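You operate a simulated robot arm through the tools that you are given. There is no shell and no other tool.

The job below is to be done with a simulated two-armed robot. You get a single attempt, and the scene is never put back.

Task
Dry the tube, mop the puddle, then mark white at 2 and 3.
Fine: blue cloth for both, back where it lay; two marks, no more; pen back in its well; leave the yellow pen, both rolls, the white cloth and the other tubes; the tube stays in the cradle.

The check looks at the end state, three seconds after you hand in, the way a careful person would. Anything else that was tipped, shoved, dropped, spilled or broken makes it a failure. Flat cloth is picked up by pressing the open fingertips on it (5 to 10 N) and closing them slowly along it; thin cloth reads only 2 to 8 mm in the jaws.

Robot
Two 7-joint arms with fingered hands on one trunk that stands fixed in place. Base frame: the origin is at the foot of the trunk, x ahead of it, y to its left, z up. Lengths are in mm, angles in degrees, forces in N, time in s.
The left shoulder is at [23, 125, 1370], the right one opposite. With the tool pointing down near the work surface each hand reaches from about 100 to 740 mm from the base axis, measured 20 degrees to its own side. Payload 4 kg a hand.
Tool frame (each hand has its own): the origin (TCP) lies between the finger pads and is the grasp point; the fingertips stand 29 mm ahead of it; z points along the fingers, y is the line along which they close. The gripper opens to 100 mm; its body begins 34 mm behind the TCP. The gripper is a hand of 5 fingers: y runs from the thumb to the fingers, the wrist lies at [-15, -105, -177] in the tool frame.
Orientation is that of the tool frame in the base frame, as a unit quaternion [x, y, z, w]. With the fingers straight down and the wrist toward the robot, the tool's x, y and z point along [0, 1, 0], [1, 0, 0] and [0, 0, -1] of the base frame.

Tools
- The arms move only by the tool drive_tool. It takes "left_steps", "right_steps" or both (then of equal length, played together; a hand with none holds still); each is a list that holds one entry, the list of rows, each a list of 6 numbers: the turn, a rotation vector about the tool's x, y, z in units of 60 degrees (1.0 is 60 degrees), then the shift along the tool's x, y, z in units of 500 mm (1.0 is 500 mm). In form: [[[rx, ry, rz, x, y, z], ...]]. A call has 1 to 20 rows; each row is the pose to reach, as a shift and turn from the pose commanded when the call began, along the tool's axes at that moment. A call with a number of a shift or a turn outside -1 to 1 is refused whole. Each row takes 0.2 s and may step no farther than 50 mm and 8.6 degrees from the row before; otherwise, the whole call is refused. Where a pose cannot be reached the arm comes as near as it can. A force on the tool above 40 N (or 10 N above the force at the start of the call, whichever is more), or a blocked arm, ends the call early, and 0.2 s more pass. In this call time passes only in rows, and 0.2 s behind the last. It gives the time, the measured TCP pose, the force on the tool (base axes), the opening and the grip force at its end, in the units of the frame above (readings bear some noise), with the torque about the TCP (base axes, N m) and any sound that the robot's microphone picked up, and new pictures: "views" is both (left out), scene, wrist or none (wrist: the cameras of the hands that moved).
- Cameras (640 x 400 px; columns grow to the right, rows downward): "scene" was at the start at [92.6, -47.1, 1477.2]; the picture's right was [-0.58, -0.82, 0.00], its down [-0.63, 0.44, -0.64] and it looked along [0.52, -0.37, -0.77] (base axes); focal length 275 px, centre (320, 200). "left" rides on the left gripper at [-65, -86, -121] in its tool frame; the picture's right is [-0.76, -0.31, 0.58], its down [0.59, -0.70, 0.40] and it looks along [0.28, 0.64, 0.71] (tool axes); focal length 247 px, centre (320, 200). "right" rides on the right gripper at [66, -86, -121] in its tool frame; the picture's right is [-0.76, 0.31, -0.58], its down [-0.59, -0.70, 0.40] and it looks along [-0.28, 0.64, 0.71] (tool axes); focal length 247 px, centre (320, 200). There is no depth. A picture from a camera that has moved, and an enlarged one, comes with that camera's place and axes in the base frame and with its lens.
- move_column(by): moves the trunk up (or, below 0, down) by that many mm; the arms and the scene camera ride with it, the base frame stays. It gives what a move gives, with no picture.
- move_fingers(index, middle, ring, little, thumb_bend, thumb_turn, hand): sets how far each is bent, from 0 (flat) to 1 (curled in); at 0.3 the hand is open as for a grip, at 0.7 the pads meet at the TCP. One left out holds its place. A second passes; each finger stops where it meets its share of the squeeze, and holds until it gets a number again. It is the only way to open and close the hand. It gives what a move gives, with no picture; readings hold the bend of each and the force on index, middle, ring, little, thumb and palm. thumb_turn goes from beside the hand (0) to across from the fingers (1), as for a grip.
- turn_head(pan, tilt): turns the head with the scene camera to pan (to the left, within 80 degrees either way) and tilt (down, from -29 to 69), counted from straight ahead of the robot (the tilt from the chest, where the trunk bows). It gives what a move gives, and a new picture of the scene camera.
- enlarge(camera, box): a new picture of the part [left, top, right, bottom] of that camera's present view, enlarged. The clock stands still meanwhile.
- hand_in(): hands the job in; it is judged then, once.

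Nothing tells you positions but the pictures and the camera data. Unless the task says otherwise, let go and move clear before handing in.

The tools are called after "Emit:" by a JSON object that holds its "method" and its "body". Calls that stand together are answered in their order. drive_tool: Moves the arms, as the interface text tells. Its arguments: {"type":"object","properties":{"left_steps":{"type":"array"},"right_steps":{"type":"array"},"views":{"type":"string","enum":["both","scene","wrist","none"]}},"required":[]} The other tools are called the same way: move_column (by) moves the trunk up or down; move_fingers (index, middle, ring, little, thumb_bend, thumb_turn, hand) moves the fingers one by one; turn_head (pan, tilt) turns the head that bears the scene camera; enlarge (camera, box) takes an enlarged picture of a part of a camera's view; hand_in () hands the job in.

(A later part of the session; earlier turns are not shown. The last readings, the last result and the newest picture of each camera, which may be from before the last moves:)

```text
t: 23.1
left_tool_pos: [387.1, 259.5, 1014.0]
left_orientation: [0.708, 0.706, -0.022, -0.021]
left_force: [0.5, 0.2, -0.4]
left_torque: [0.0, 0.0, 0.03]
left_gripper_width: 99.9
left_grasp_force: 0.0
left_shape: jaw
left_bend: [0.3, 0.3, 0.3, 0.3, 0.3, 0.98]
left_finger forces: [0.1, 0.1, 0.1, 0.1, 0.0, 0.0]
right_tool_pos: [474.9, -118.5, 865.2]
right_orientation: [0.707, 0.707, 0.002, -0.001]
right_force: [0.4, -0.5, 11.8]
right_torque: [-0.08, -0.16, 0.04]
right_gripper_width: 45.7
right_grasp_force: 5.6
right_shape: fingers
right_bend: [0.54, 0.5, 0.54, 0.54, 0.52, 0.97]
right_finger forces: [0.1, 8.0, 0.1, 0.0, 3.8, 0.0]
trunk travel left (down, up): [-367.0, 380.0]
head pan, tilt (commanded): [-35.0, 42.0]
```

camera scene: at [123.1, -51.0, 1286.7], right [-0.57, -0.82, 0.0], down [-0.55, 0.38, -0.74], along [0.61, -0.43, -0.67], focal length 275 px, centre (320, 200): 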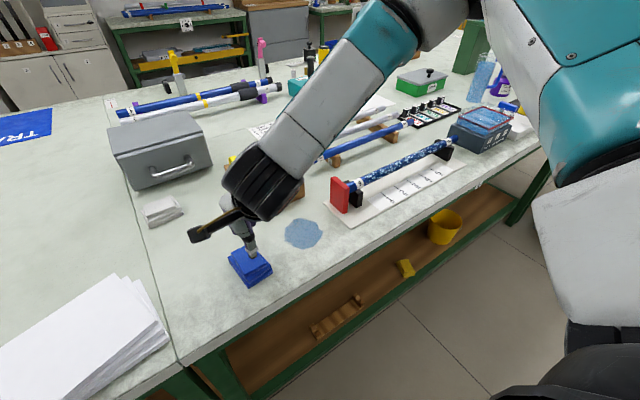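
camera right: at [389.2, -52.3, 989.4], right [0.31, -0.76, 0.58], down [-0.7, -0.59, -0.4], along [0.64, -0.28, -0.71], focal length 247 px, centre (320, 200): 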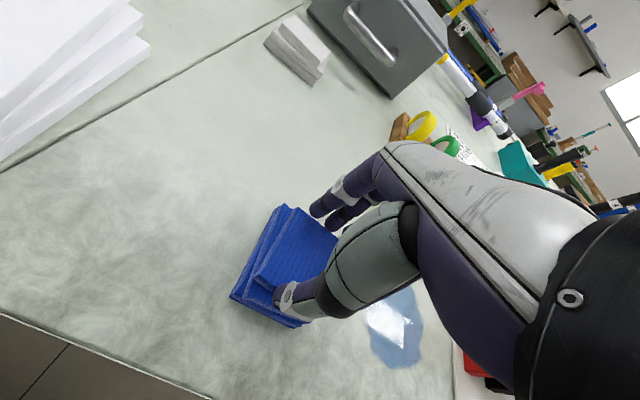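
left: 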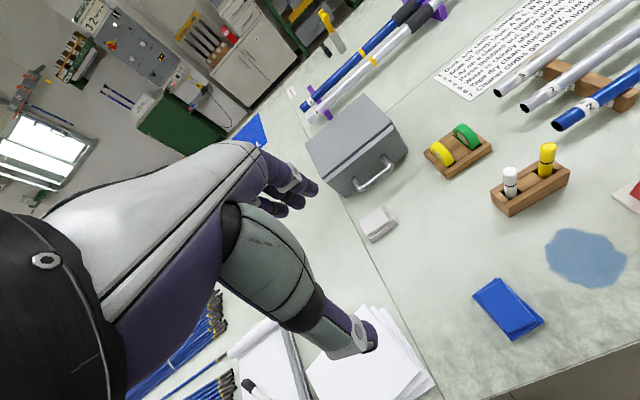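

Emit:
{"method": "drive_tool", "body": {"right_steps": [[[0, 0, 0, 0, 0, -0.0015]]], "views": "none"}}

Emit:
{"method": "move_fingers", "body": {"hand": "right", "index": 0.57, "middle": 0.57, "ring": 0.57, "little": 0.57, "thumb_bend": 0.57}}

Emit:
{"method": "enlarge", "body": {"camera": "right", "box": [210, 180, 370, 340]}}

```text
t: 23.5
left_tool_pos: [386.9, 260.8, 1013.9]
left_orientation: [0.707, 0.706, -0.022, -0.021]
left_force: [-0.3, 0.3, 0.0]
left_torque: [0.02, -0.01, 0.0]
left_gripper_width: 99.9
left_grasp_force: 0.1
left_shape: jaw
left_bend: [0.3, 0.3, 0.3, 0.3, 0.3, 0.98]
left_finger forces: [0.0, 0.0, 0.0, 0.1, 0.0, 0.1]
right_tool_pos: [473.4, -118.3, 865.8]
right_orientation: [0.707, 0.707, 0.001, -0.001]
right_force: [1.6, 0.5, 8.5]
right_torque: [-0.03, -0.08, 0.02]
right_gripper_width: 44.7
right_grasp_force: 4.0
right_shape: fingers
right_bend: [0.54, 0.5, 0.54, 0.54, 0.52, 0.97]
right_finger forces: [0.1, 5.5, 0.0, 0.1, 3.0, 0.1]
trunk travel left (down, up): [-367.0, 380.0]
head pan, tilt (commanded): [-35.0, 42.0]
```

```text
t: 24.5
left_tool_pos: [386.9, 261.0, 1013.9]
left_orientation: [0.707, 0.706, -0.022, -0.021]
left_force: [-0.4, 0.3, 0.2]
left_torque: [-0.01, 0.02, 0.01]
left_gripper_width: 99.6
left_grasp_force: 0.0
left_shape: jaw
left_bend: [0.3, 0.3, 0.3, 0.3, 0.3, 0.98]
left_finger forces: [0.0, 0.1, 0.0, 0.0, 0.1, 0.1]
right_tool_pos: [474.8, -118.1, 866.2]
right_orientation: [0.707, 0.707, 0.001, -0.001]
right_force: [0.1, 0.1, 7.3]
right_torque: [-0.06, -0.11, 0.02]
right_gripper_width: 42.4
right_grasp_force: 5.2
right_shape: fingers
right_bend: [0.56, 0.51, 0.56, 0.56, 0.53, 0.97]
right_finger forces: [0.0, 5.9, 0.0, 0.0, 4.3, 0.0]
trunk travel left (down, up): [-367.0, 380.0]
head pan, tilt (commanded): [-35.0, 42.0]
```

```text
2.50 times, centred on (290, 260) of right
camera zoom: at [388.9, -52.3, 988.3], right [0.31, -0.76, 0.58], down [-0.7, -0.59, -0.4], along [0.64, -0.28, -0.71], focal length 617 px, centre (395, 50)
```

zoom: 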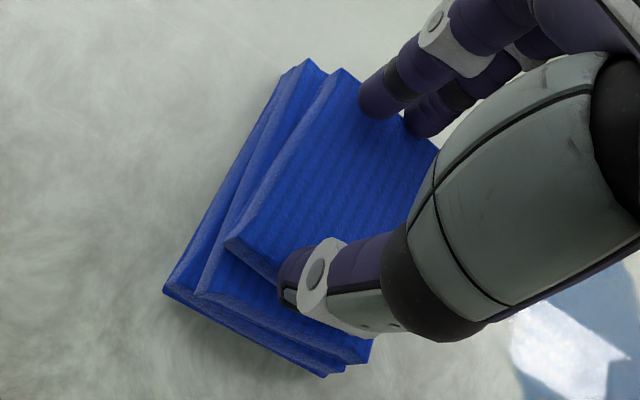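

Middle and thumb are now holding against the cloth with about 5 N. I'll command a further close and keep the pressure.

Emit:
{"method": "move_fingers", "body": {"hand": "right", "index": 0.6, "middle": 0.6, "ring": 0.6, "little": 0.6, "thumb_bend": 0.6}}

```text
t: 25.5
left_tool_pos: [386.8, 259.3, 1013.4]
left_orientation: [0.707, 0.706, -0.022, -0.021]
left_force: [0.3, 0.1, -0.5]
left_torque: [0.01, 0.03, 0.0]
left_gripper_width: 99.8
left_grasp_force: 0.2
left_shape: jaw
left_bend: [0.3, 0.3, 0.3, 0.3, 0.3, 0.98]
left_finger forces: [0.0, 0.0, 0.0, 0.1, 0.1, 0.1]
right_tool_pos: [474.4, -118.5, 866.2]
right_orientation: [0.707, 0.707, 0.0, -0.001]
right_force: [0.8, -0.4, 9.3]
right_torque: [-0.08, -0.07, 0.05]
right_gripper_width: 36.9
right_grasp_force: 7.6
right_shape: fingers
right_bend: [0.6, 0.53, 0.6, 0.6, 0.55, 0.97]
right_finger forces: [0.1, 8.8, 0.1, 0.0, 6.5, 0.0]
trunk travel left (down, up): [-367.0, 380.0]
head pan, tilt (commanded): [-35.0, 42.0]
```

Squeeze is growing (7.6 N) with 9 N downward, so the cloth seems to be gathering. I'll continue.

Emit:
{"method": "move_fingers", "body": {"hand": "right", "index": 0.63, "middle": 0.63, "ring": 0.63, "little": 0.63, "thumb_bend": 0.63}}

Emit:
{"method": "enlarge", "body": {"camera": "right", "box": [210, 180, 370, 340]}}

```text
t: 26.5
left_tool_pos: [387.9, 260.4, 1014.7]
left_orientation: [0.707, 0.707, -0.023, -0.022]
left_force: [-1.1, 1.1, -0.5]
left_torque: [-0.01, 0.03, 0.05]
left_gripper_width: 99.5
left_grasp_force: 0.0
left_shape: jaw
left_bend: [0.3, 0.3, 0.3, 0.3, 0.3, 0.98]
left_finger forces: [0.1, 0.0, 0.0, 0.1, 0.0, 0.0]
right_tool_pos: [474.6, -118.4, 866.3]
right_orientation: [0.707, 0.707, 0.001, -0.001]
right_force: [0.7, -0.7, 12.2]
right_torque: [-0.11, -0.11, 0.01]
right_gripper_width: 33.1
right_grasp_force: 9.2
right_shape: fingers
right_bend: [0.63, 0.53, 0.63, 0.63, 0.56, 0.97]
right_finger forces: [0.0, 10.7, 0.0, 0.0, 7.8, 0.1]
trunk travel left (down, up): [-367.0, 380.0]
head pan, tilt (commanded): [-35.0, 42.0]
```

```text
2.50 times, centred on (290, 260) of right
camera zoom: at [388.8, -52.1, 988.6], right [0.31, -0.76, 0.58], down [-0.7, -0.59, -0.4], along [0.64, -0.28, -0.71], focal length 617 px, centre (395, 50)
```

zoom: 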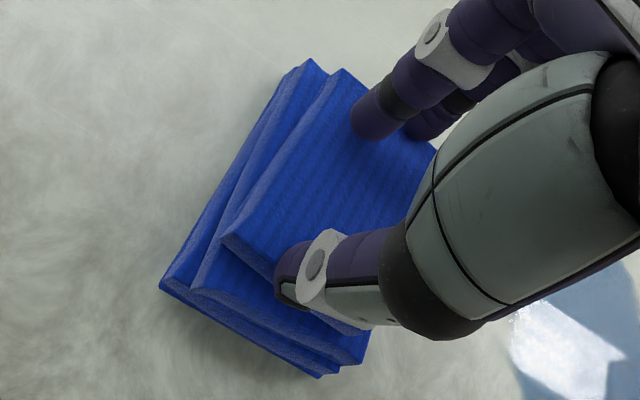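

Emit:
{"method": "drive_tool", "body": {"right_steps": [[[0, 0, 0, 0, 0, -0.001]]], "views": "none"}}

Emit:
{"method": "move_fingers", "body": {"hand": "right", "index": 0.66, "middle": 0.66, "ring": 0.66, "little": 0.66, "thumb_bend": 0.66}}

Emit:
{"method": "enlarge", "body": {"camera": "right", "box": [210, 180, 370, 340]}}

```text
t: 26.9
left_tool_pos: [386.6, 259.4, 1014.6]
left_orientation: [0.707, 0.706, -0.021, -0.022]
left_force: [0.2, -0.7, -0.3]
left_torque: [-0.01, -0.02, -0.03]
left_gripper_width: 99.9
left_grasp_force: 0.1
left_shape: jaw
left_bend: [0.3, 0.3, 0.3, 0.3, 0.3, 0.98]
left_finger forces: [0.0, 0.0, 0.0, 0.0, 0.1, 0.1]
right_tool_pos: [473.4, -117.9, 867.1]
right_orientation: [0.706, 0.708, 0.0, 0.0]
right_force: [0.8, 0.1, 10.6]
right_torque: [-0.09, -0.19, 0.01]
right_gripper_width: 33.1
right_grasp_force: 8.5
right_shape: fingers
right_bend: [0.63, 0.53, 0.63, 0.63, 0.56, 0.96]
right_finger forces: [0.0, 10.5, 0.0, 0.1, 7.2, 0.0]
trunk travel left (down, up): [-367.0, 380.0]
head pan, tilt (commanded): [-35.0, 42.0]
```

```text
t: 27.9
left_tool_pos: [386.6, 260.6, 1014.5]
left_orientation: [0.707, 0.707, -0.023, -0.02]
left_force: [0.7, -0.5, 0.4]
left_torque: [0.0, 0.0, 0.02]
left_gripper_width: 99.9
left_grasp_force: 0.2
left_shape: jaw
left_bend: [0.3, 0.3, 0.3, 0.3, 0.3, 0.98]
left_finger forces: [0.0, 0.0, 0.0, 0.1, 0.0, 0.0]
right_tool_pos: [473.6, -119.2, 867.4]
right_orientation: [0.707, 0.707, 0.0, -0.001]
right_force: [-0.4, -0.2, 9.4]
right_torque: [-0.07, -0.1, 0.02]
right_gripper_width: 28.6
right_grasp_force: 9.3
right_shape: fingers
right_bend: [0.66, 0.52, 0.66, 0.66, 0.58, 0.96]
right_finger forces: [0.0, 10.0, 0.1, 0.0, 8.5, 0.0]
trunk travel left (down, up): [-367.0, 380.0]
head pan, tilt (commanded): [-35.0, 42.0]
```

```text
2.50 times, centred on (290, 260) of right
camera zoom: at [388.5, -52.4, 988.7], right [0.31, -0.76, 0.58], down [-0.7, -0.59, -0.4], along [0.64, -0.28, -0.71], focal length 617 px, centre (395, 50)
```

zoom: 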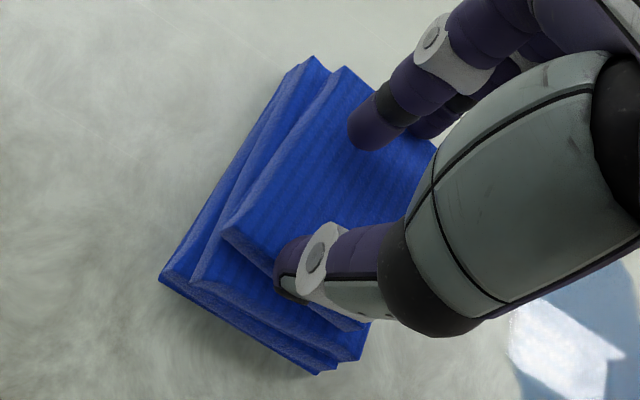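

The thumb is catching the near edge of the top fold. I'll keep closing gently.

Emit:
{"method": "move_fingers", "body": {"hand": "right", "index": 0.69, "middle": 0.69, "ring": 0.69, "little": 0.69, "thumb_bend": 0.69}}

Emit:
{"method": "enlarge", "body": {"camera": "right", "box": [210, 180, 370, 340]}}

```text
t: 28.9
left_tool_pos: [386.4, 260.1, 1013.8]
left_orientation: [0.707, 0.706, -0.023, -0.021]
left_force: [-0.3, -0.1, -0.6]
left_torque: [0.01, -0.01, -0.01]
left_gripper_width: 99.6
left_grasp_force: 0.1
left_shape: jaw
left_bend: [0.3, 0.3, 0.3, 0.3, 0.3, 0.98]
left_finger forces: [0.0, 0.1, 0.0, 0.1, 0.0, 0.0]
right_tool_pos: [473.8, -119.1, 866.0]
right_orientation: [0.707, 0.707, 0.0, 0.0]
right_force: [-1.5, -0.3, 9.3]
right_torque: [-0.13, -0.16, -0.01]
right_gripper_width: 23.4
right_grasp_force: 10.5
right_shape: fingers
right_bend: [0.69, 0.52, 0.69, 0.69, 0.6, 0.96]
right_finger forces: [0.1, 10.9, 0.1, 0.0, 9.1, 0.0]
trunk travel left (down, up): [-367.0, 380.0]
head pan, tilt (commanded): [-35.0, 42.0]
```

```text
2.50 times, centred on (290, 260) of right
camera zoom: at [388.5, -52.4, 988.8], right [0.31, -0.76, 0.58], down [-0.7, -0.59, -0.4], along [0.64, -0.28, -0.71], focal length 617 px, centre (395, 50)
```

zoom: 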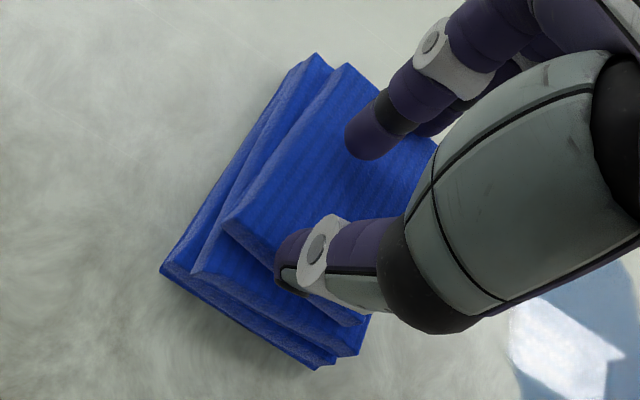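

Emit:
{"method": "move_fingers", "body": {"hand": "right", "index": 0.72, "middle": 0.72, "ring": 0.72, "little": 0.72, "thumb_bend": 0.72}}

Emit:
{"method": "enlarge", "body": {"camera": "right", "box": [210, 180, 370, 340]}}

Emit:
{"method": "enlarge", "body": {"camera": "scene", "box": [200, 200, 320, 300]}}

```text
t: 29.9
left_tool_pos: [386.7, 261.0, 1013.7]
left_orientation: [0.708, 0.706, -0.023, -0.021]
left_force: [-0.4, 0.2, 0.6]
left_torque: [0.03, 0.04, 0.01]
left_gripper_width: 99.7
left_grasp_force: 0.2
left_shape: jaw
left_bend: [0.3, 0.3, 0.3, 0.3, 0.3, 0.98]
left_finger forces: [0.0, 0.0, 0.1, 0.0, 0.1, 0.0]
right_tool_pos: [474.2, -117.5, 866.2]
right_orientation: [0.707, 0.708, 0.001, -0.001]
right_force: [-1.8, 0.1, 11.5]
right_torque: [-0.09, -0.1, -0.04]
right_gripper_width: 16.3
right_grasp_force: 11.5
right_shape: fingers
right_bend: [0.72, 0.51, 0.72, 0.72, 0.62, 0.96]
right_finger forces: [0.0, 11.4, 0.2, 0.0, 10.8, 0.0]
trunk travel left (down, up): [-367.0, 380.0]
head pan, tilt (commanded): [-35.0, 42.0]
```

```text
2.50 times, centred on (290, 260) of right
camera zoom: at [388.4, -52.4, 988.9], right [0.31, -0.76, 0.58], down [-0.7, -0.59, -0.4], along [0.64, -0.28, -0.71], focal length 617 px, centre (395, 50)
```

zoom: 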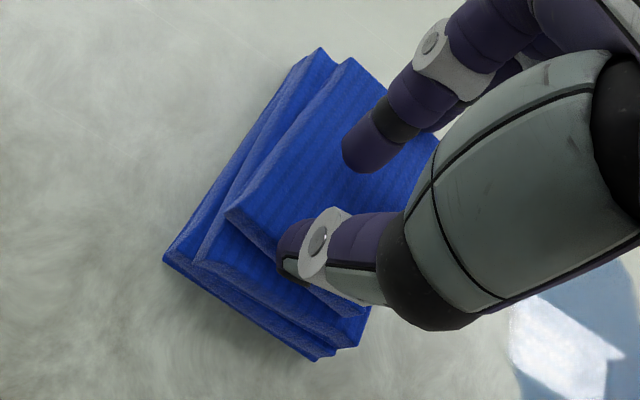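

```text
4.00 times, centred on (260, 250) of scene
camera zoom: at [121.6, -50.5, 1286.9], right [-0.57, -0.82, 0.0], down [-0.55, 0.38, -0.74], along [0.61, -0.43, -0.67], focal length 1101 px, centre (560, 0)
```

zoom: 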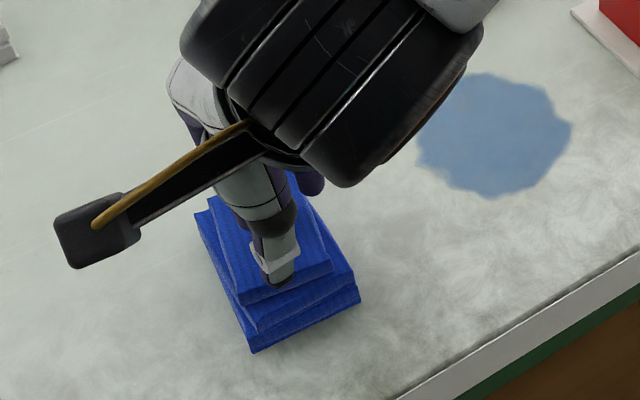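

The cloth has been drawn a little by the thumb, and the grip reads 11 N. I'll lift 15 mm to test whether it is held.

Emit:
{"method": "drive_tool", "body": {"right_steps": [[[0, 0, 0, 0, 0, -0.01], [0, 0, 0, 0, 0, -0.02], [0, 0, 0, 0, 0, -0.03]]], "views": "both"}}

```text
t: 30.7
left_tool_pos: [386.0, 260.1, 1013.0]
left_orientation: [0.707, 0.706, -0.022, -0.022]
left_force: [-0.2, 0.2, 0.3]
left_torque: [-0.03, 0.01, 0.0]
left_gripper_width: 100.1
left_grasp_force: 0.1
left_shape: jaw
left_bend: [0.3, 0.3, 0.3, 0.3, 0.3, 0.98]
left_finger forces: [0.0, 0.1, 0.1, 0.0, 0.1, 0.1]
right_tool_pos: [473.7, -118.1, 882.4]
right_orientation: [0.707, 0.708, 0.0, -0.002]
right_force: [0.3, -0.8, 0.4]
right_torque: [-0.06, -0.02, 0.01]
right_gripper_width: 0.2
right_grasp_force: 0.1
right_shape: fingers
right_bend: [0.72, 0.6, 0.72, 0.72, 0.71, 0.97]
right_finger forces: [0.0, 0.1, 0.1, 0.1, 0.0, 0.0]
trunk travel left (down, up): [-367.0, 380.0]
head pan, tilt (commanded): [-35.0, 42.0]
camera scene: at [122.4, -50.7, 1286.8], right [-0.57, -0.82, 0.0], down [-0.55, 0.38, -0.74], along [0.61, -0.43, -0.67], focal length 275 px, centre (320, 200)
camera right: at [389.1, -52.5, 1003.5], right [0.31, -0.76, 0.58], down [-0.7, -0.59, -0.4], along [0.64, -0.28, -0.71], focal length 247 px, centre (320, 200)
```

scene: 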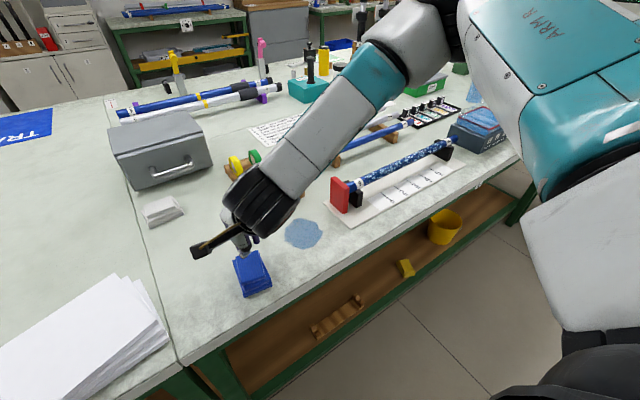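
right: 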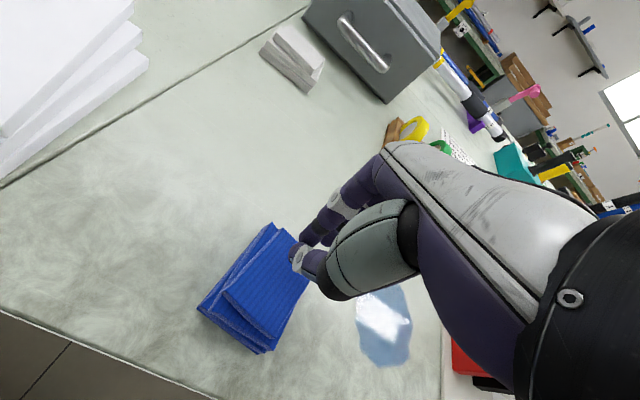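

It was not held and the stack has been nudged a bit. It behaves like a firm little stack, so I'll grip the whole stack across its narrow side. First I'll locate it afresh.

Emit:
{"method": "enlarge", "body": {"camera": "right", "box": [180, 200, 340, 360]}}

Emit:
{"method": "enlarge", "body": {"camera": "scene", "box": [200, 200, 320, 300]}}

```text
2.50 times, centred on (260, 280) of right
camera zoom: at [389.1, -52.5, 1003.5], right [0.31, -0.76, 0.58], down [-0.7, -0.59, -0.4], along [0.64, -0.28, -0.71], focal length 617 px, centre (470, 0)
```

zoom: 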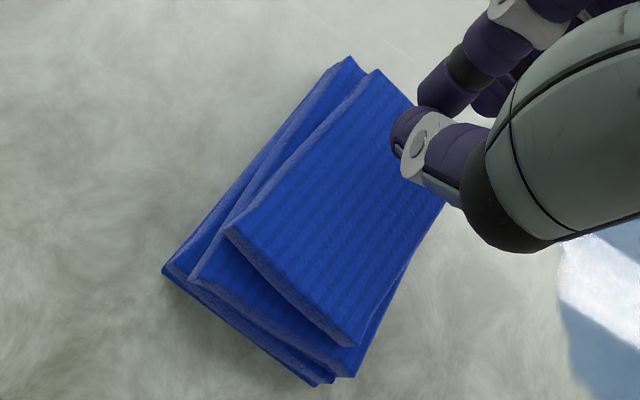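

```text
4.00 times, centred on (260, 250) of scene
camera zoom: at [122.4, -50.7, 1286.8], right [-0.57, -0.82, 0.0], down [-0.55, 0.38, -0.74], along [0.61, -0.43, -0.67], focal length 1101 px, centre (560, 0)
```

zoom: 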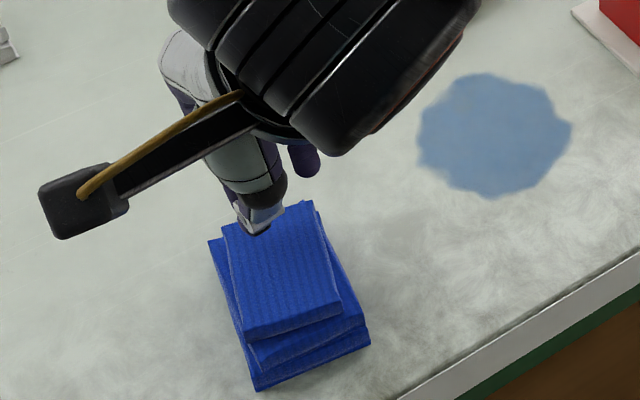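

The stack now lies with its centre near (451,-111), turned about -10°. I'll rise, open the hand and swing it so it closes across the narrow side of the stack, with the wrist toward -y.

Emit:
{"method": "drive_tool", "body": {"right_steps": [[[0, 0, 0, 0, 0, -0.06], [0, 0, -0.14, 0.002, -0.008, -0.08], [0, 0, -0.28, 0.005, -0.016, -0.08], [0, 0, -0.42, 0.008, -0.026, -0.08], [0, 0, -0.56, 0.011, -0.036, -0.08], [0, 0, -0.7, 0.014, -0.044, -0.08]]], "views": "none"}}

Emit:
{"method": "move_fingers", "body": {"hand": "right", "index": 0.3, "middle": 0.3, "ring": 0.3, "little": 0.3, "thumb_bend": 0.3}}

Emit:
{"method": "drive_tool", "body": {"right_steps": [[[0, 0, -0.125, 0, 0, 0], [0, 0, -0.25, 0, 0, 0], [0, 0, -0.375, 0, 0, 0], [0, 0, -0.5, 0, 0, 0], [0, 0, -0.625, 0, 0, 0]]], "views": "both"}}

```text
t: 32.1
left_tool_pos: [387.3, 260.6, 1014.5]
left_orientation: [0.708, 0.706, -0.023, -0.022]
left_force: [0.5, 0.0, 0.6]
left_torque: [0.03, 0.01, 0.02]
left_gripper_width: 99.8
left_grasp_force: 0.0
left_shape: jaw
left_bend: [0.3, 0.3, 0.3, 0.3, 0.3, 0.98]
left_finger forces: [0.0, 0.0, 0.0, 0.1, 0.0, 0.0]
right_tool_pos: [451.6, -109.9, 922.2]
right_orientation: [0.405, 0.914, 0.0, 0.0]
right_force: [0.0, 0.2, 1.1]
right_torque: [0.0, 0.03, 0.04]
right_gripper_width: 0.1
right_grasp_force: 0.0
right_shape: fingers
right_bend: [0.72, 0.6, 0.72, 0.72, 0.71, 0.97]
right_finger forces: [0.1, 0.0, 0.0, 0.0, 0.0, 0.0]
trunk travel left (down, up): [-367.0, 380.0]
head pan, tilt (commanded): [-35.0, 42.0]
```

```text
t: 33.1
left_tool_pos: [387.2, 261.2, 1014.2]
left_orientation: [0.708, 0.706, -0.023, -0.021]
left_force: [0.7, -0.2, -0.8]
left_torque: [0.01, 0.0, 0.0]
left_gripper_width: 99.8
left_grasp_force: 0.1
left_shape: jaw
left_bend: [0.3, 0.3, 0.3, 0.3, 0.3, 0.98]
left_finger forces: [0.0, 0.1, 0.0, 0.0, 0.0, 0.0]
right_tool_pos: [451.1, -111.8, 922.6]
right_orientation: [0.406, 0.914, 0.001, -0.001]
right_force: [-0.3, -0.6, 0.5]
right_torque: [0.01, 0.0, -0.01]
right_gripper_width: 98.3
right_grasp_force: 0.1
right_shape: fingers
right_bend: [0.3, 0.3, 0.3, 0.3, 0.3, 0.97]
right_finger forces: [0.0, 0.0, 0.1, 0.0, 0.1, 0.1]
trunk travel left (down, up): [-367.0, 380.0]
head pan, tilt (commanded): [-35.0, 42.0]
```

```text
t: 34.3
left_tool_pos: [387.1, 260.9, 1014.2]
left_orientation: [0.706, 0.707, -0.022, -0.021]
left_force: [0.1, 0.3, -0.5]
left_torque: [-0.02, 0.01, 0.0]
left_gripper_width: 99.8
left_grasp_force: 0.1
left_shape: jaw
left_bend: [0.3, 0.3, 0.3, 0.3, 0.3, 0.98]
left_finger forces: [0.0, 0.1, 0.0, 0.1, 0.0, 0.0]
right_tool_pos: [453.4, -110.6, 922.3]
right_orientation: [0.091, 0.996, 0.0, -0.001]
right_force: [0.4, -0.3, 0.1]
right_torque: [0.01, 0.01, -0.02]
right_gripper_width: 98.5
right_grasp_force: 0.1
right_shape: fingers
right_bend: [0.3, 0.3, 0.3, 0.3, 0.3, 0.98]
right_finger forces: [0.0, 0.0, 0.0, 0.0, 0.0, 0.1]
right hand out of reach, approached as far as the arm can: row 3
trunk travel left (down, up): [-367.0, 380.0]
head pan, tilt (commanded): [-35.0, 42.0]
camera scene: at [122.8, -50.2, 1286.8], right [-0.57, -0.82, 0.0], down [-0.55, 0.38, -0.74], along [0.61, -0.43, -0.67], focal length 275 px, centre (320, 200)
camera right: at [373.5, -182.9, 1044.4], right [0.8, 0.16, 0.58], down [0.45, -0.8, -0.4], along [0.39, 0.58, -0.71], focal length 247 px, centre (320, 200)
```

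scene: 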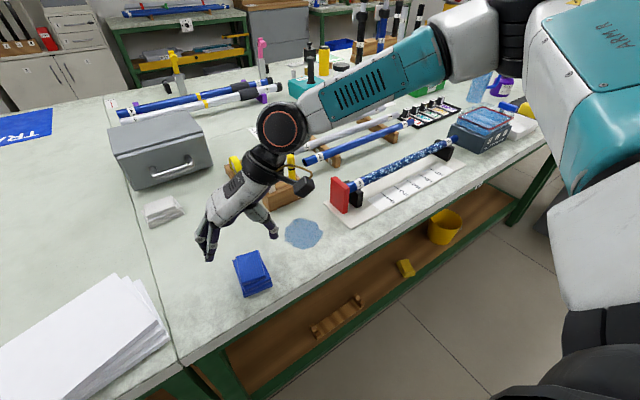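
right: 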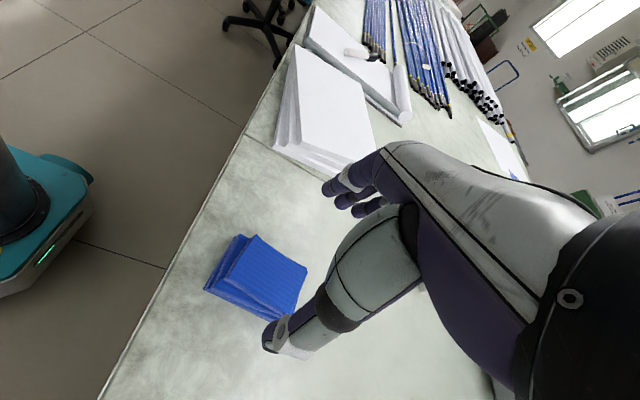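

The hand is now turned as planned with the stack in view. I'll zoom in for its exact place relative to the fingers.

Emit:
{"method": "enlarge", "body": {"camera": "right", "box": [180, 150, 420, 370]}}

Emit:
{"method": "enlarge", "body": {"camera": "scene", "box": [180, 190, 330, 310]}}

```text
1.82 times, centred on (300, 260) of right
camera zoom: at [373.5, -182.9, 1044.4], right [0.8, 0.16, 0.58], down [0.45, -0.8, -0.4], along [0.39, 0.58, -0.71], focal length 449 px, centre (356, 91)
```

zoom: 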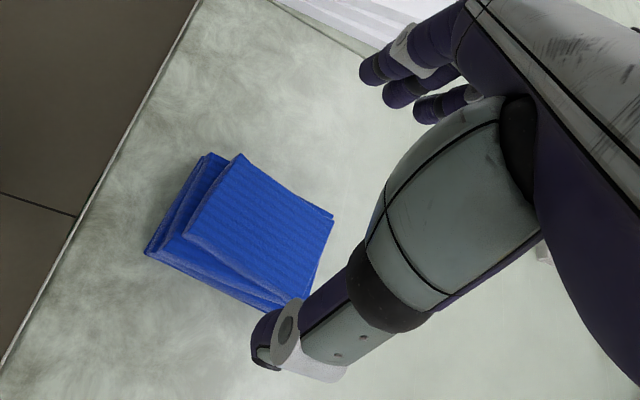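

```text
3.33 times, centred on (255, 250) of scene
camera zoom: at [122.8, -50.2, 1286.8], right [-0.57, -0.82, 0.0], down [-0.55, 0.38, -0.74], along [0.61, -0.43, -0.67], focal length 917 px, centre (537, 33)
```

zoom: 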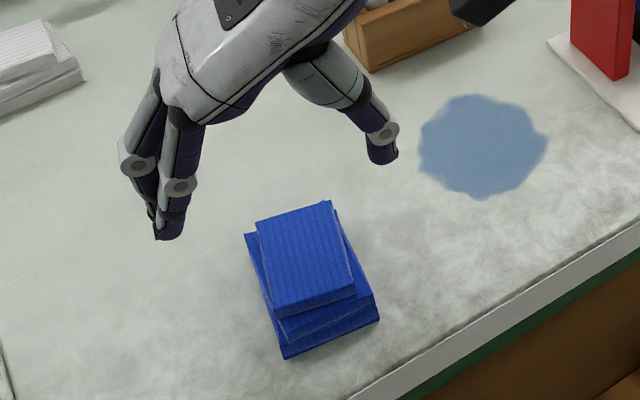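

The stack centre is near (453,-115), so I'll shift 4 mm and lower with the thumb and fingers on either side of it.

Emit:
{"method": "drive_tool", "body": {"right_steps": [[[0, 0, 0, -0.001, -0.008, 0.04], [0, 0, 0, -0.001, -0.008, 0.08], [0, 0, 0, -0.001, -0.008, 0.11], [0, 0, 0, -0.001, -0.008, 0.126]]], "views": "both"}}

```text
t: 35.3
left_tool_pos: [387.0, 260.5, 1014.8]
left_orientation: [0.707, 0.706, -0.023, -0.022]
left_force: [0.3, 0.1, 0.2]
left_torque: [-0.02, 0.0, 0.04]
left_gripper_width: 99.8
left_grasp_force: 0.0
left_shape: jaw
left_bend: [0.3, 0.3, 0.3, 0.3, 0.3, 0.98]
left_finger forces: [0.0, 0.0, 0.1, 0.0, 0.0, 0.0]
right_tool_pos: [453.7, -116.5, 859.3]
right_orientation: [0.091, 0.996, 0.001, 0.001]
right_force: [0.7, -0.1, -0.3]
right_torque: [0.0, 0.02, 0.01]
right_gripper_width: 98.4
right_grasp_force: 0.0
right_shape: fingers
right_bend: [0.3, 0.3, 0.3, 0.3, 0.3, 0.98]
right_finger forces: [0.1, 0.1, 0.0, 0.0, 0.0, 0.0]
trunk travel left (down, up): [-367.0, 380.0]
head pan, tilt (commanded): [-35.0, 42.0]
camera scene: at [122.6, -50.7, 1286.8], right [-0.57, -0.82, 0.0], down [-0.55, 0.38, -0.74], along [0.61, -0.43, -0.67], focal length 275 px, centre (320, 200)
camera right: at [373.6, -187.9, 980.5], right [0.8, 0.16, 0.58], down [0.45, -0.8, -0.4], along [0.4, 0.58, -0.71], focal length 247 px, centre (320, 200)
```

scene: 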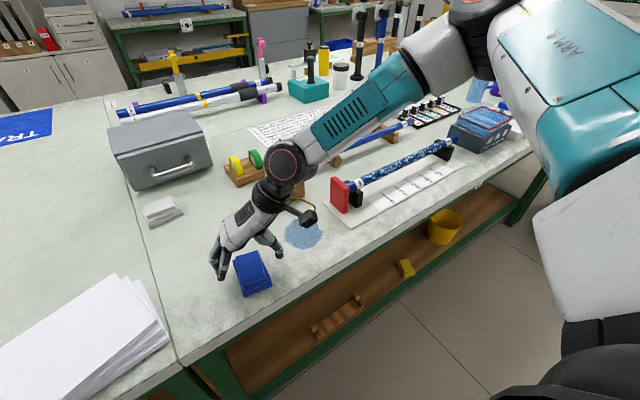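
right: 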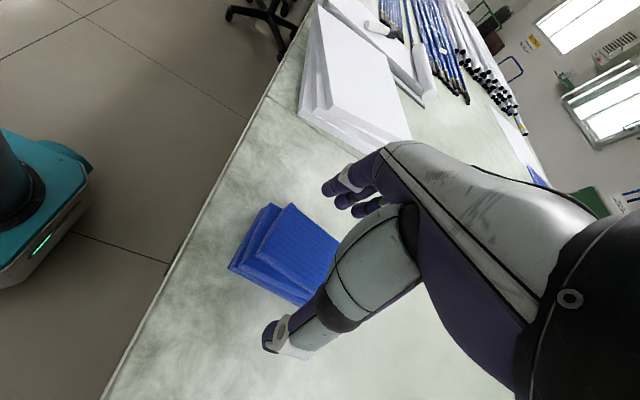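

Emit:
{"method": "drive_tool", "body": {"right_steps": [[[0, 0, 0, 0, 0, 0.006], [0, 0, 0, 0, 0, 0.012]]], "views": "none"}}

Emit:
{"method": "enlarge", "body": {"camera": "scene", "box": [190, 200, 310, 310]}}

Emit:
{"method": "enlarge", "body": {"camera": "right", "box": [200, 150, 400, 370]}}

```text
t: 35.9
left_tool_pos: [387.4, 259.7, 1014.1]
left_orientation: [0.707, 0.706, -0.023, -0.022]
left_force: [0.0, -0.3, 0.4]
left_torque: [-0.02, -0.03, -0.01]
left_gripper_width: 99.7
left_grasp_force: 0.2
left_shape: jaw
left_bend: [0.3, 0.3, 0.3, 0.3, 0.3, 0.98]
left_finger forces: [0.1, 0.0, 0.1, 0.1, 0.0, 0.0]
right_tool_pos: [453.8, -116.6, 852.1]
right_orientation: [0.091, 0.996, 0.0, 0.0]
right_force: [0.1, -0.2, -0.3]
right_torque: [-0.01, 0.03, -0.02]
right_gripper_width: 98.5
right_grasp_force: 0.1
right_shape: fingers
right_bend: [0.3, 0.3, 0.3, 0.3, 0.3, 0.98]
right_finger forces: [0.0, 0.0, 0.0, 0.0, 0.0, 0.0]
trunk travel left (down, up): [-367.0, 380.0]
head pan, tilt (commanded): [-35.0, 42.0]
```

```text
3.64 times, centred on (250, 255) of scene
camera zoom: at [122.6, -50.7, 1286.8], right [-0.57, -0.82, 0.0], down [-0.55, 0.38, -0.74], along [0.61, -0.43, -0.67], focal length 1001 px, centre (574, 0)
```

zoom: 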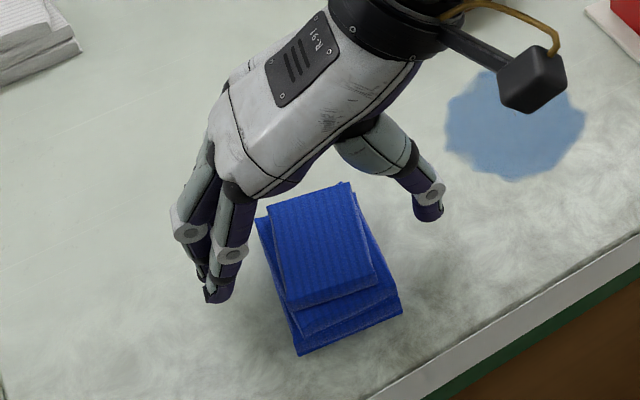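

```text
1.82 times, centred on (300, 260) of right
camera zoom: at [373.2, -187.7, 974.2], right [0.8, 0.16, 0.58], down [0.45, -0.8, -0.4], along [0.39, 0.58, -0.71], focal length 449 px, centre (356, 91)
```

zoom: 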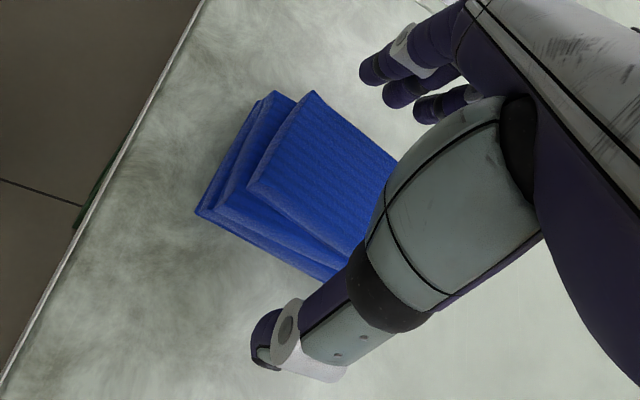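

The thumb and fingers straddle the stack about its middle. Now I'll close around it in stages.

Emit:
{"method": "move_fingers", "body": {"hand": "right", "index": 0.42, "middle": 0.42, "ring": 0.42, "little": 0.42, "thumb_bend": 0.42}}

Emit:
{"method": "move_fingers", "body": {"hand": "right", "index": 0.48, "middle": 0.48, "ring": 0.48, "little": 0.48, "thumb_bend": 0.48}}

Emit:
{"method": "enlarge", "body": {"camera": "scene", "box": [190, 200, 310, 310]}}

```text
t: 36.9
left_tool_pos: [387.3, 260.3, 1014.1]
left_orientation: [0.707, 0.706, -0.023, -0.021]
left_force: [0.9, 0.8, 0.7]
left_torque: [0.0, 0.0, -0.01]
left_gripper_width: 99.7
left_grasp_force: 0.0
left_shape: jaw
left_bend: [0.3, 0.3, 0.3, 0.3, 0.3, 0.98]
left_finger forces: [0.0, 0.0, 0.0, 0.0, 0.0, 0.1]
right_tool_pos: [452.1, -115.9, 851.9]
right_orientation: [0.09, 0.996, 0.002, 0.0]
right_force: [-0.3, 0.0, -0.3]
right_torque: [0.02, -0.02, -0.01]
right_gripper_width: 70.2
right_grasp_force: 0.1
right_shape: fingers
right_bend: [0.42, 0.42, 0.42, 0.42, 0.42, 0.98]
right_finger forces: [0.0, 0.0, 0.0, 0.1, 0.1, 0.0]
trunk travel left (down, up): [-367.0, 380.0]
head pan, tilt (commanded): [-35.0, 42.0]
```

```text
t: 37.9
left_tool_pos: [386.7, 260.0, 1014.4]
left_orientation: [0.708, 0.706, -0.023, -0.022]
left_force: [0.2, -0.1, 0.4]
left_torque: [0.04, 0.01, -0.01]
left_gripper_width: 100.0
left_grasp_force: 0.0
left_shape: jaw
left_bend: [0.3, 0.3, 0.3, 0.3, 0.3, 0.98]
left_finger forces: [0.0, 0.1, 0.1, 0.0, 0.0, 0.1]
right_tool_pos: [453.0, -115.9, 851.8]
right_orientation: [0.091, 0.996, 0.0, 0.0]
right_force: [-0.2, -0.3, 0.3]
right_torque: [0.01, -0.02, 0.03]
right_gripper_width: 55.4
right_grasp_force: 0.6
right_shape: fingers
right_bend: [0.48, 0.48, 0.48, 0.48, 0.48, 0.98]
right_finger forces: [0.0, 0.1, 0.0, 0.1, 0.0, 0.0]
trunk travel left (down, up): [-367.0, 380.0]
head pan, tilt (commanded): [-35.0, 42.0]
```

```text
3.64 times, centred on (250, 255) of scene
camera zoom: at [122.6, -50.7, 1286.8], right [-0.57, -0.82, 0.0], down [-0.55, 0.38, -0.74], along [0.61, -0.43, -0.67], focal length 1001 px, centre (574, 0)
```

zoom: 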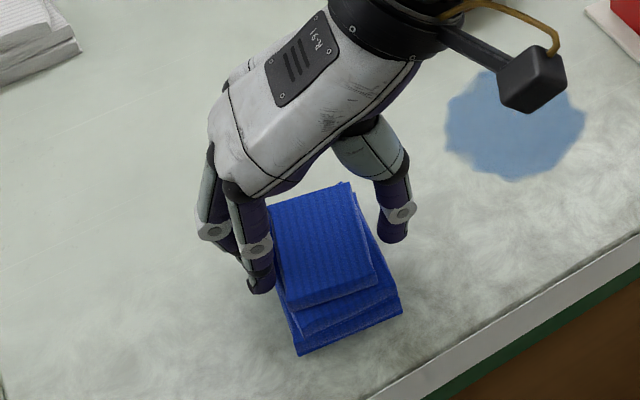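

The fingers and thumb are right beside the stack. I'll close on it slowly.

Emit:
{"method": "move_fingers", "body": {"hand": "right", "index": 0.53, "middle": 0.53, "ring": 0.53, "little": 0.53, "thumb_bend": 0.53}}

Emit:
{"method": "move_fingers", "body": {"hand": "right", "index": 0.58, "middle": 0.58, "ring": 0.58, "little": 0.58, "thumb_bend": 0.58}}

Emit:
{"method": "enlarge", "body": {"camera": "scene", "box": [190, 200, 310, 310]}}

```text
t: 38.9
left_tool_pos: [386.4, 259.4, 1014.6]
left_orientation: [0.707, 0.706, -0.023, -0.022]
left_force: [0.6, -0.5, 1.0]
left_torque: [0.0, -0.01, 0.03]
left_gripper_width: 99.6
left_grasp_force: 0.0
left_shape: jaw
left_bend: [0.3, 0.3, 0.3, 0.3, 0.3, 0.98]
left_finger forces: [0.0, 0.0, 0.0, 0.0, 0.0, 0.1]
right_tool_pos: [453.0, -115.4, 852.1]
right_orientation: [0.092, 0.996, 0.001, 0.001]
right_force: [0.0, -0.1, 1.1]
right_torque: [-0.02, 0.0, 0.0]
right_gripper_width: 48.7
right_grasp_force: 2.9
right_shape: fingers
right_bend: [0.52, 0.51, 0.52, 0.53, 0.51, 0.97]
right_finger forces: [1.0, 1.3, 0.3, 0.0, 2.7, 0.0]
trunk travel left (down, up): [-367.0, 380.0]
head pan, tilt (commanded): [-35.0, 42.0]
```

```text
t: 39.9
left_tool_pos: [387.8, 260.3, 1014.1]
left_orientation: [0.707, 0.707, -0.023, -0.022]
left_force: [-0.3, 0.1, 0.3]
left_torque: [-0.04, -0.01, 0.0]
left_gripper_width: 99.8
left_grasp_force: 0.1
left_shape: jaw
left_bend: [0.3, 0.3, 0.3, 0.3, 0.3, 0.98]
left_finger forces: [0.0, 0.0, 0.0, 0.0, 0.0, 0.0]
right_tool_pos: [451.6, -116.0, 852.3]
right_orientation: [0.091, 0.996, 0.001, -0.001]
right_force: [0.6, 2.0, 3.1]
right_torque: [-0.04, -0.01, 0.02]
right_gripper_width: 47.2
right_grasp_force: 6.6
right_shape: fingers
right_bend: [0.54, 0.54, 0.55, 0.57, 0.52, 0.97]
right_finger forces: [2.9, 2.6, 1.2, 0.0, 6.3, 0.1]
trunk travel left (down, up): [-367.0, 380.0]
head pan, tilt (commanded): [-35.0, 42.0]
```

```text
3.64 times, centred on (250, 255) of scene
camera zoom: at [122.5, -50.5, 1286.8], right [-0.57, -0.82, 0.0], down [-0.55, 0.38, -0.74], along [0.61, -0.43, -0.67], focal length 1001 px, centre (574, 0)
```

zoom: 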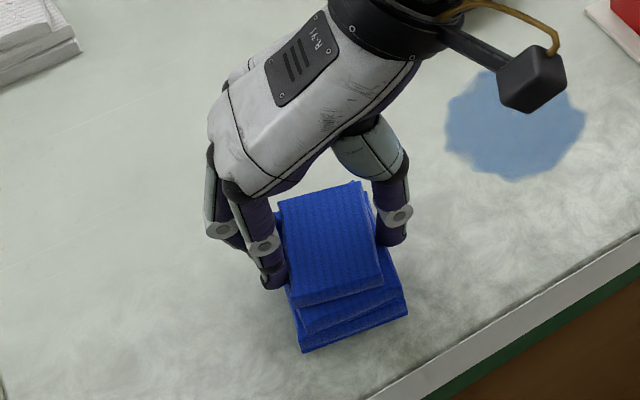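

This is a firm grip on the whole stack: thumb against three fingers, about 47 mm wide. I'll squeeze a bit more and lift to test.

Emit:
{"method": "move_fingers", "body": {"hand": "right", "index": 0.64, "middle": 0.64, "ring": 0.64, "little": 0.6, "thumb_bend": 0.64}}

Emit:
{"method": "drive_tool", "body": {"right_steps": [[[0, 0, 0, 0, 0, -0.01], [0, 0, 0, 0, 0, -0.03], [0, 0, 0, 0, 0, -0.06], [0, 0, 0, 0, 0, -0.1]]], "views": "both"}}

```text
t: 40.9
left_tool_pos: [386.6, 260.9, 1013.6]
left_orientation: [0.707, 0.706, -0.023, -0.022]
left_force: [-1.3, 0.4, -0.1]
left_torque: [0.02, 0.02, -0.01]
left_gripper_width: 99.7
left_grasp_force: 0.1
left_shape: jaw
left_bend: [0.3, 0.3, 0.3, 0.3, 0.3, 0.98]
left_finger forces: [0.0, 0.0, 0.0, 0.0, 0.1, 0.0]
right_tool_pos: [453.3, -116.0, 853.3]
right_orientation: [0.092, 0.996, 0.001, 0.002]
right_force: [2.4, 1.9, 7.0]
right_torque: [-0.1, 0.0, 0.07]
right_gripper_width: 46.1
right_grasp_force: 13.5
right_shape: fingers
right_bend: [0.57, 0.58, 0.6, 0.6, 0.53, 0.96]
right_finger forces: [6.5, 5.0, 2.7, 0.0, 13.3, 0.1]
trunk travel left (down, up): [-367.0, 380.0]
head pan, tilt (commanded): [-35.0, 42.0]
```

```text
t: 41.9
left_tool_pos: [387.7, 261.0, 1014.7]
left_orientation: [0.707, 0.707, -0.023, -0.022]
left_force: [-0.3, -0.4, -0.6]
left_torque: [0.03, 0.02, 0.03]
left_gripper_width: 99.8
left_grasp_force: 0.1
left_shape: jaw
left_bend: [0.3, 0.3, 0.3, 0.3, 0.3, 0.98]
left_finger forces: [0.0, 0.0, 0.0, 0.0, 0.0, 0.0]
right_tool_pos: [452.7, -114.8, 900.9]
right_orientation: [0.09, 0.996, -0.001, -0.001]
right_force: [0.5, 0.3, -0.9]
right_torque: [0.0, 0.01, 0.02]
right_gripper_width: 45.9
right_grasp_force: 11.3
right_shape: fingers
right_bend: [0.58, 0.59, 0.61, 0.6, 0.53, 0.95]
right_finger forces: [5.3, 4.0, 1.8, 0.0, 11.1, 0.0]
trunk travel left (down, up): [-367.0, 380.0]
head pan, tilt (commanded): [-35.0, 42.0]
camera scene: at [122.5, -50.7, 1286.8], right [-0.57, -0.82, 0.0], down [-0.55, 0.38, -0.74], along [0.61, -0.43, -0.67], focal length 275 px, centre (320, 200)
camera right: at [373.6, -187.3, 1022.7], right [0.8, 0.16, 0.58], down [0.45, -0.8, -0.4], along [0.39, 0.58, -0.71], focal length 247 px, centre (320, 200)
```

scene: 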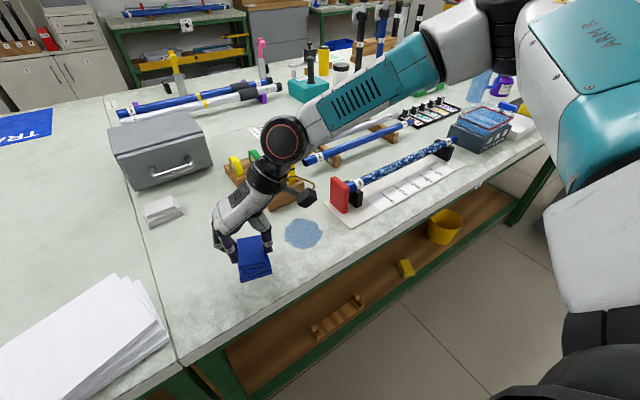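
right: 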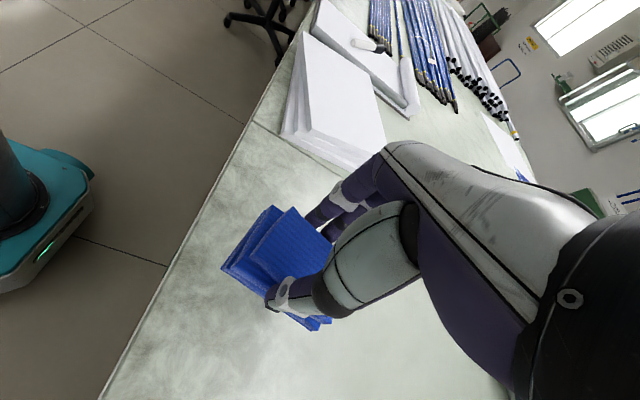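

The stack came up with the hand. I'll look closely at how it sits in the fingers and how far it stands below the tips.

Emit:
{"method": "enlarge", "body": {"camera": "scene", "box": [190, 190, 310, 300]}}

Emit:
{"method": "enlarge", "body": {"camera": "right", "box": [200, 150, 400, 370]}}

Emit:
{"method": "enlarge", "body": {"camera": "scene", "box": [310, 120, 480, 230]}}

```text
3.64 times, centred on (250, 245) of scene
camera zoom: at [122.5, -50.7, 1286.8], right [-0.57, -0.82, 0.0], down [-0.55, 0.38, -0.74], along [0.61, -0.43, -0.67], focal length 1001 px, centre (574, 36)
```

zoom: 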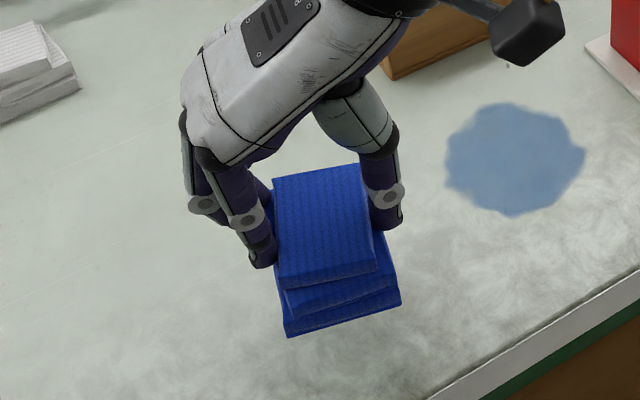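

```text
1.82 times, centred on (300, 260) of right
camera zoom: at [373.6, -187.3, 1022.7], right [0.8, 0.16, 0.58], down [0.45, -0.8, -0.4], along [0.39, 0.58, -0.71], focal length 449 px, centre (356, 91)
```

zoom: 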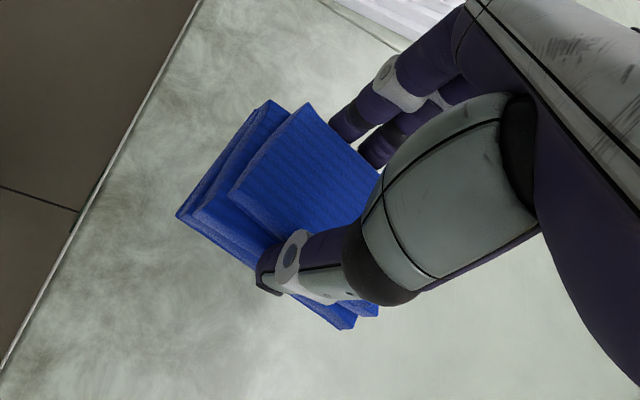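

```text
3.64 times, centred on (395, 175) of scene
camera zoom: at [122.5, -50.7, 1286.8], right [-0.57, -0.82, 0.0], down [-0.55, 0.38, -0.74], along [0.61, -0.43, -0.67], focal length 1001 px, centre (47, 291)
```

zoom: 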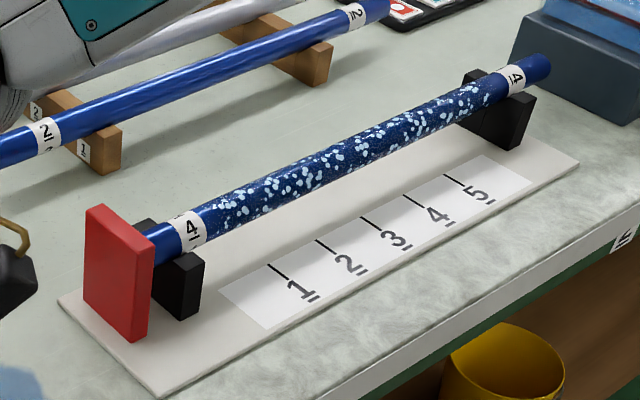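

The stack is held flat by its middle, with its underside about 5 mm below the fingertips. I'll raise it, turn the hand back so the cloth lies along the tube, and carry it over to the tube's near end.

Emit:
{"method": "drive_tool", "body": {"right_steps": [[[0, 0, 0.13, 0, 0, -0.03], [0, 0, 0.26, 0, 0, -0.06], [0, 0, 0.39, 0, 0, -0.09], [0, 0, 0.52, 0, 0, -0.12], [0, 0, 0.65, 0, 0, -0.15], [0, 0, 0.78, 0, 0, -0.18], [0, 0, 0.9, 0, 0, -0.2]]], "views": "scene"}}

```text
t: 43.5
left_tool_pos: [387.5, 261.2, 1013.5]
left_orientation: [0.707, 0.707, -0.023, -0.022]
left_force: [0.1, 0.0, 0.1]
left_torque: [-0.03, 0.02, -0.02]
left_gripper_width: 99.9
left_grasp_force: 0.1
left_shape: jaw
left_bend: [0.3, 0.3, 0.3, 0.3, 0.3, 0.98]
left_finger forces: [0.0, 0.0, 0.0, 0.0, 0.1, 0.0]
right_tool_pos: [451.7, -114.6, 1002.5]
right_orientation: [0.534, 0.846, 0.001, 0.0]
right_force: [0.3, 1.2, -0.3]
right_torque: [-0.02, 0.01, -0.02]
right_gripper_width: 45.6
right_grasp_force: 10.7
right_shape: fingers
right_bend: [0.58, 0.59, 0.61, 0.6, 0.53, 0.95]
right_finger forces: [5.2, 3.9, 1.7, 0.1, 10.7, 0.1]
trunk travel left (down, up): [-367.0, 380.0]
head pan, tilt (commanded): [-35.0, 42.0]
camera scene: at [122.6, -49.8, 1286.8], right [-0.57, -0.82, 0.0], down [-0.55, 0.38, -0.74], along [0.61, -0.43, -0.67], focal length 275 px, centre (320, 200)
```

scene: 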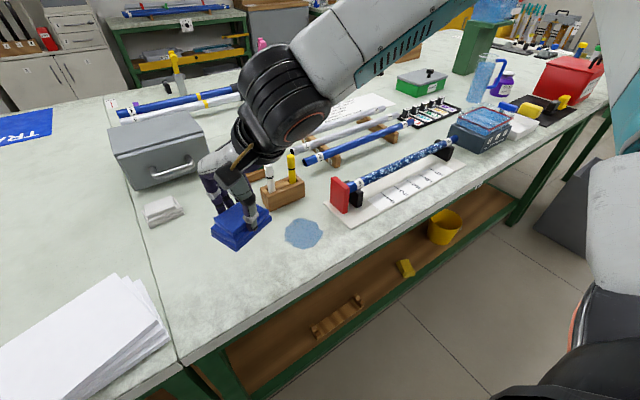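

The cloth is held firmly and turned partway. Now I'll carry it across above the near end of the wet stretch while finishing the turn.

Emit:
{"method": "drive_tool", "body": {"right_steps": [[[0, 0, 0.093, -0.077, -0.026, 0], [0, 0, 0.187, -0.155, -0.052, 0], [0, 0, 0.28, -0.233, -0.078, 0], [0, 0, 0.374, -0.31, -0.104, 0], [0, 0, 0.468, -0.388, -0.13, 0], [0, 0, 0.561, -0.465, -0.155, 0], [0, 0, 0.655, -0.543, -0.181, 0], [0, 0, 0.749, -0.62, -0.207, 0], [0, 0, 0.842, -0.698, -0.233, 0]]], "views": "both"}}

```text
t: 45.5
left_tool_pos: [386.6, 259.5, 1014.3]
left_orientation: [0.707, 0.707, -0.022, -0.023]
left_force: [0.3, 0.1, -0.1]
left_torque: [0.0, -0.01, -0.02]
left_gripper_width: 99.6
left_grasp_force: 0.1
left_shape: jaw
left_bend: [0.3, 0.3, 0.3, 0.3, 0.3, 0.98]
left_finger forces: [0.1, 0.0, 0.1, 0.0, 0.1, 0.2]
right_tool_pos: [499.2, -484.1, 1002.5]
right_orientation: [0.843, 0.538, 0.001, -0.002]
right_force: [0.3, 0.5, -0.7]
right_torque: [0.04, -0.01, -0.02]
right_gripper_width: 45.6
right_grasp_force: 10.4
right_shape: fingers
right_bend: [0.58, 0.59, 0.61, 0.6, 0.53, 0.95]
right_finger forces: [5.2, 3.8, 1.8, 0.1, 10.4, 0.0]
trunk travel left (down, up): [-367.0, 380.0]
head pan, tilt (commanded): [-35.0, 42.0]
camera scene: at [122.7, -51.2, 1286.7], right [-0.57, -0.82, 0.0], down [-0.55, 0.38, -0.74], along [0.61, -0.43, -0.67], focal length 275 px, centre (320, 200)
camera right: at [449.9, -388.0, 1124.1], right [-0.04, -0.82, 0.58], down [-0.89, -0.24, -0.4], along [0.46, -0.53, -0.71], focal length 247 px, centre (320, 200)
```

scene: 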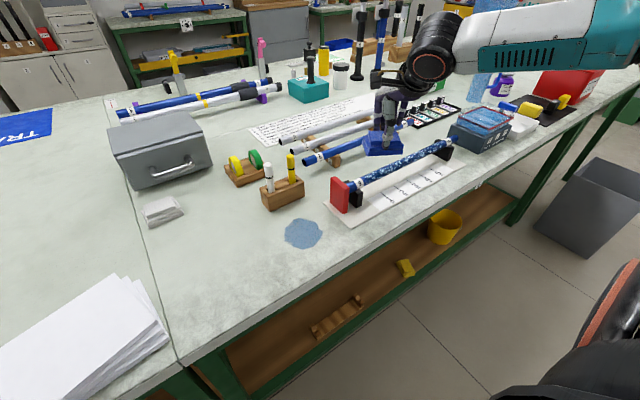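
right: 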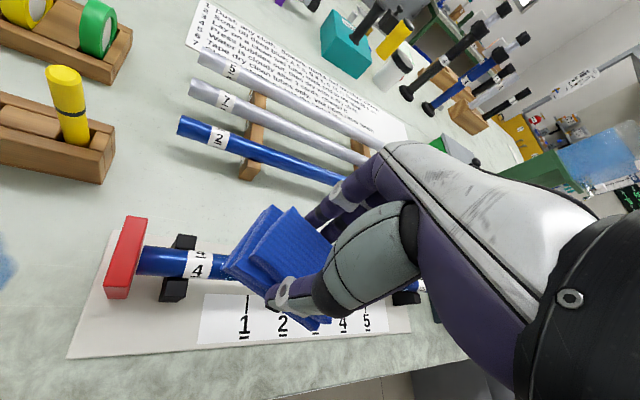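

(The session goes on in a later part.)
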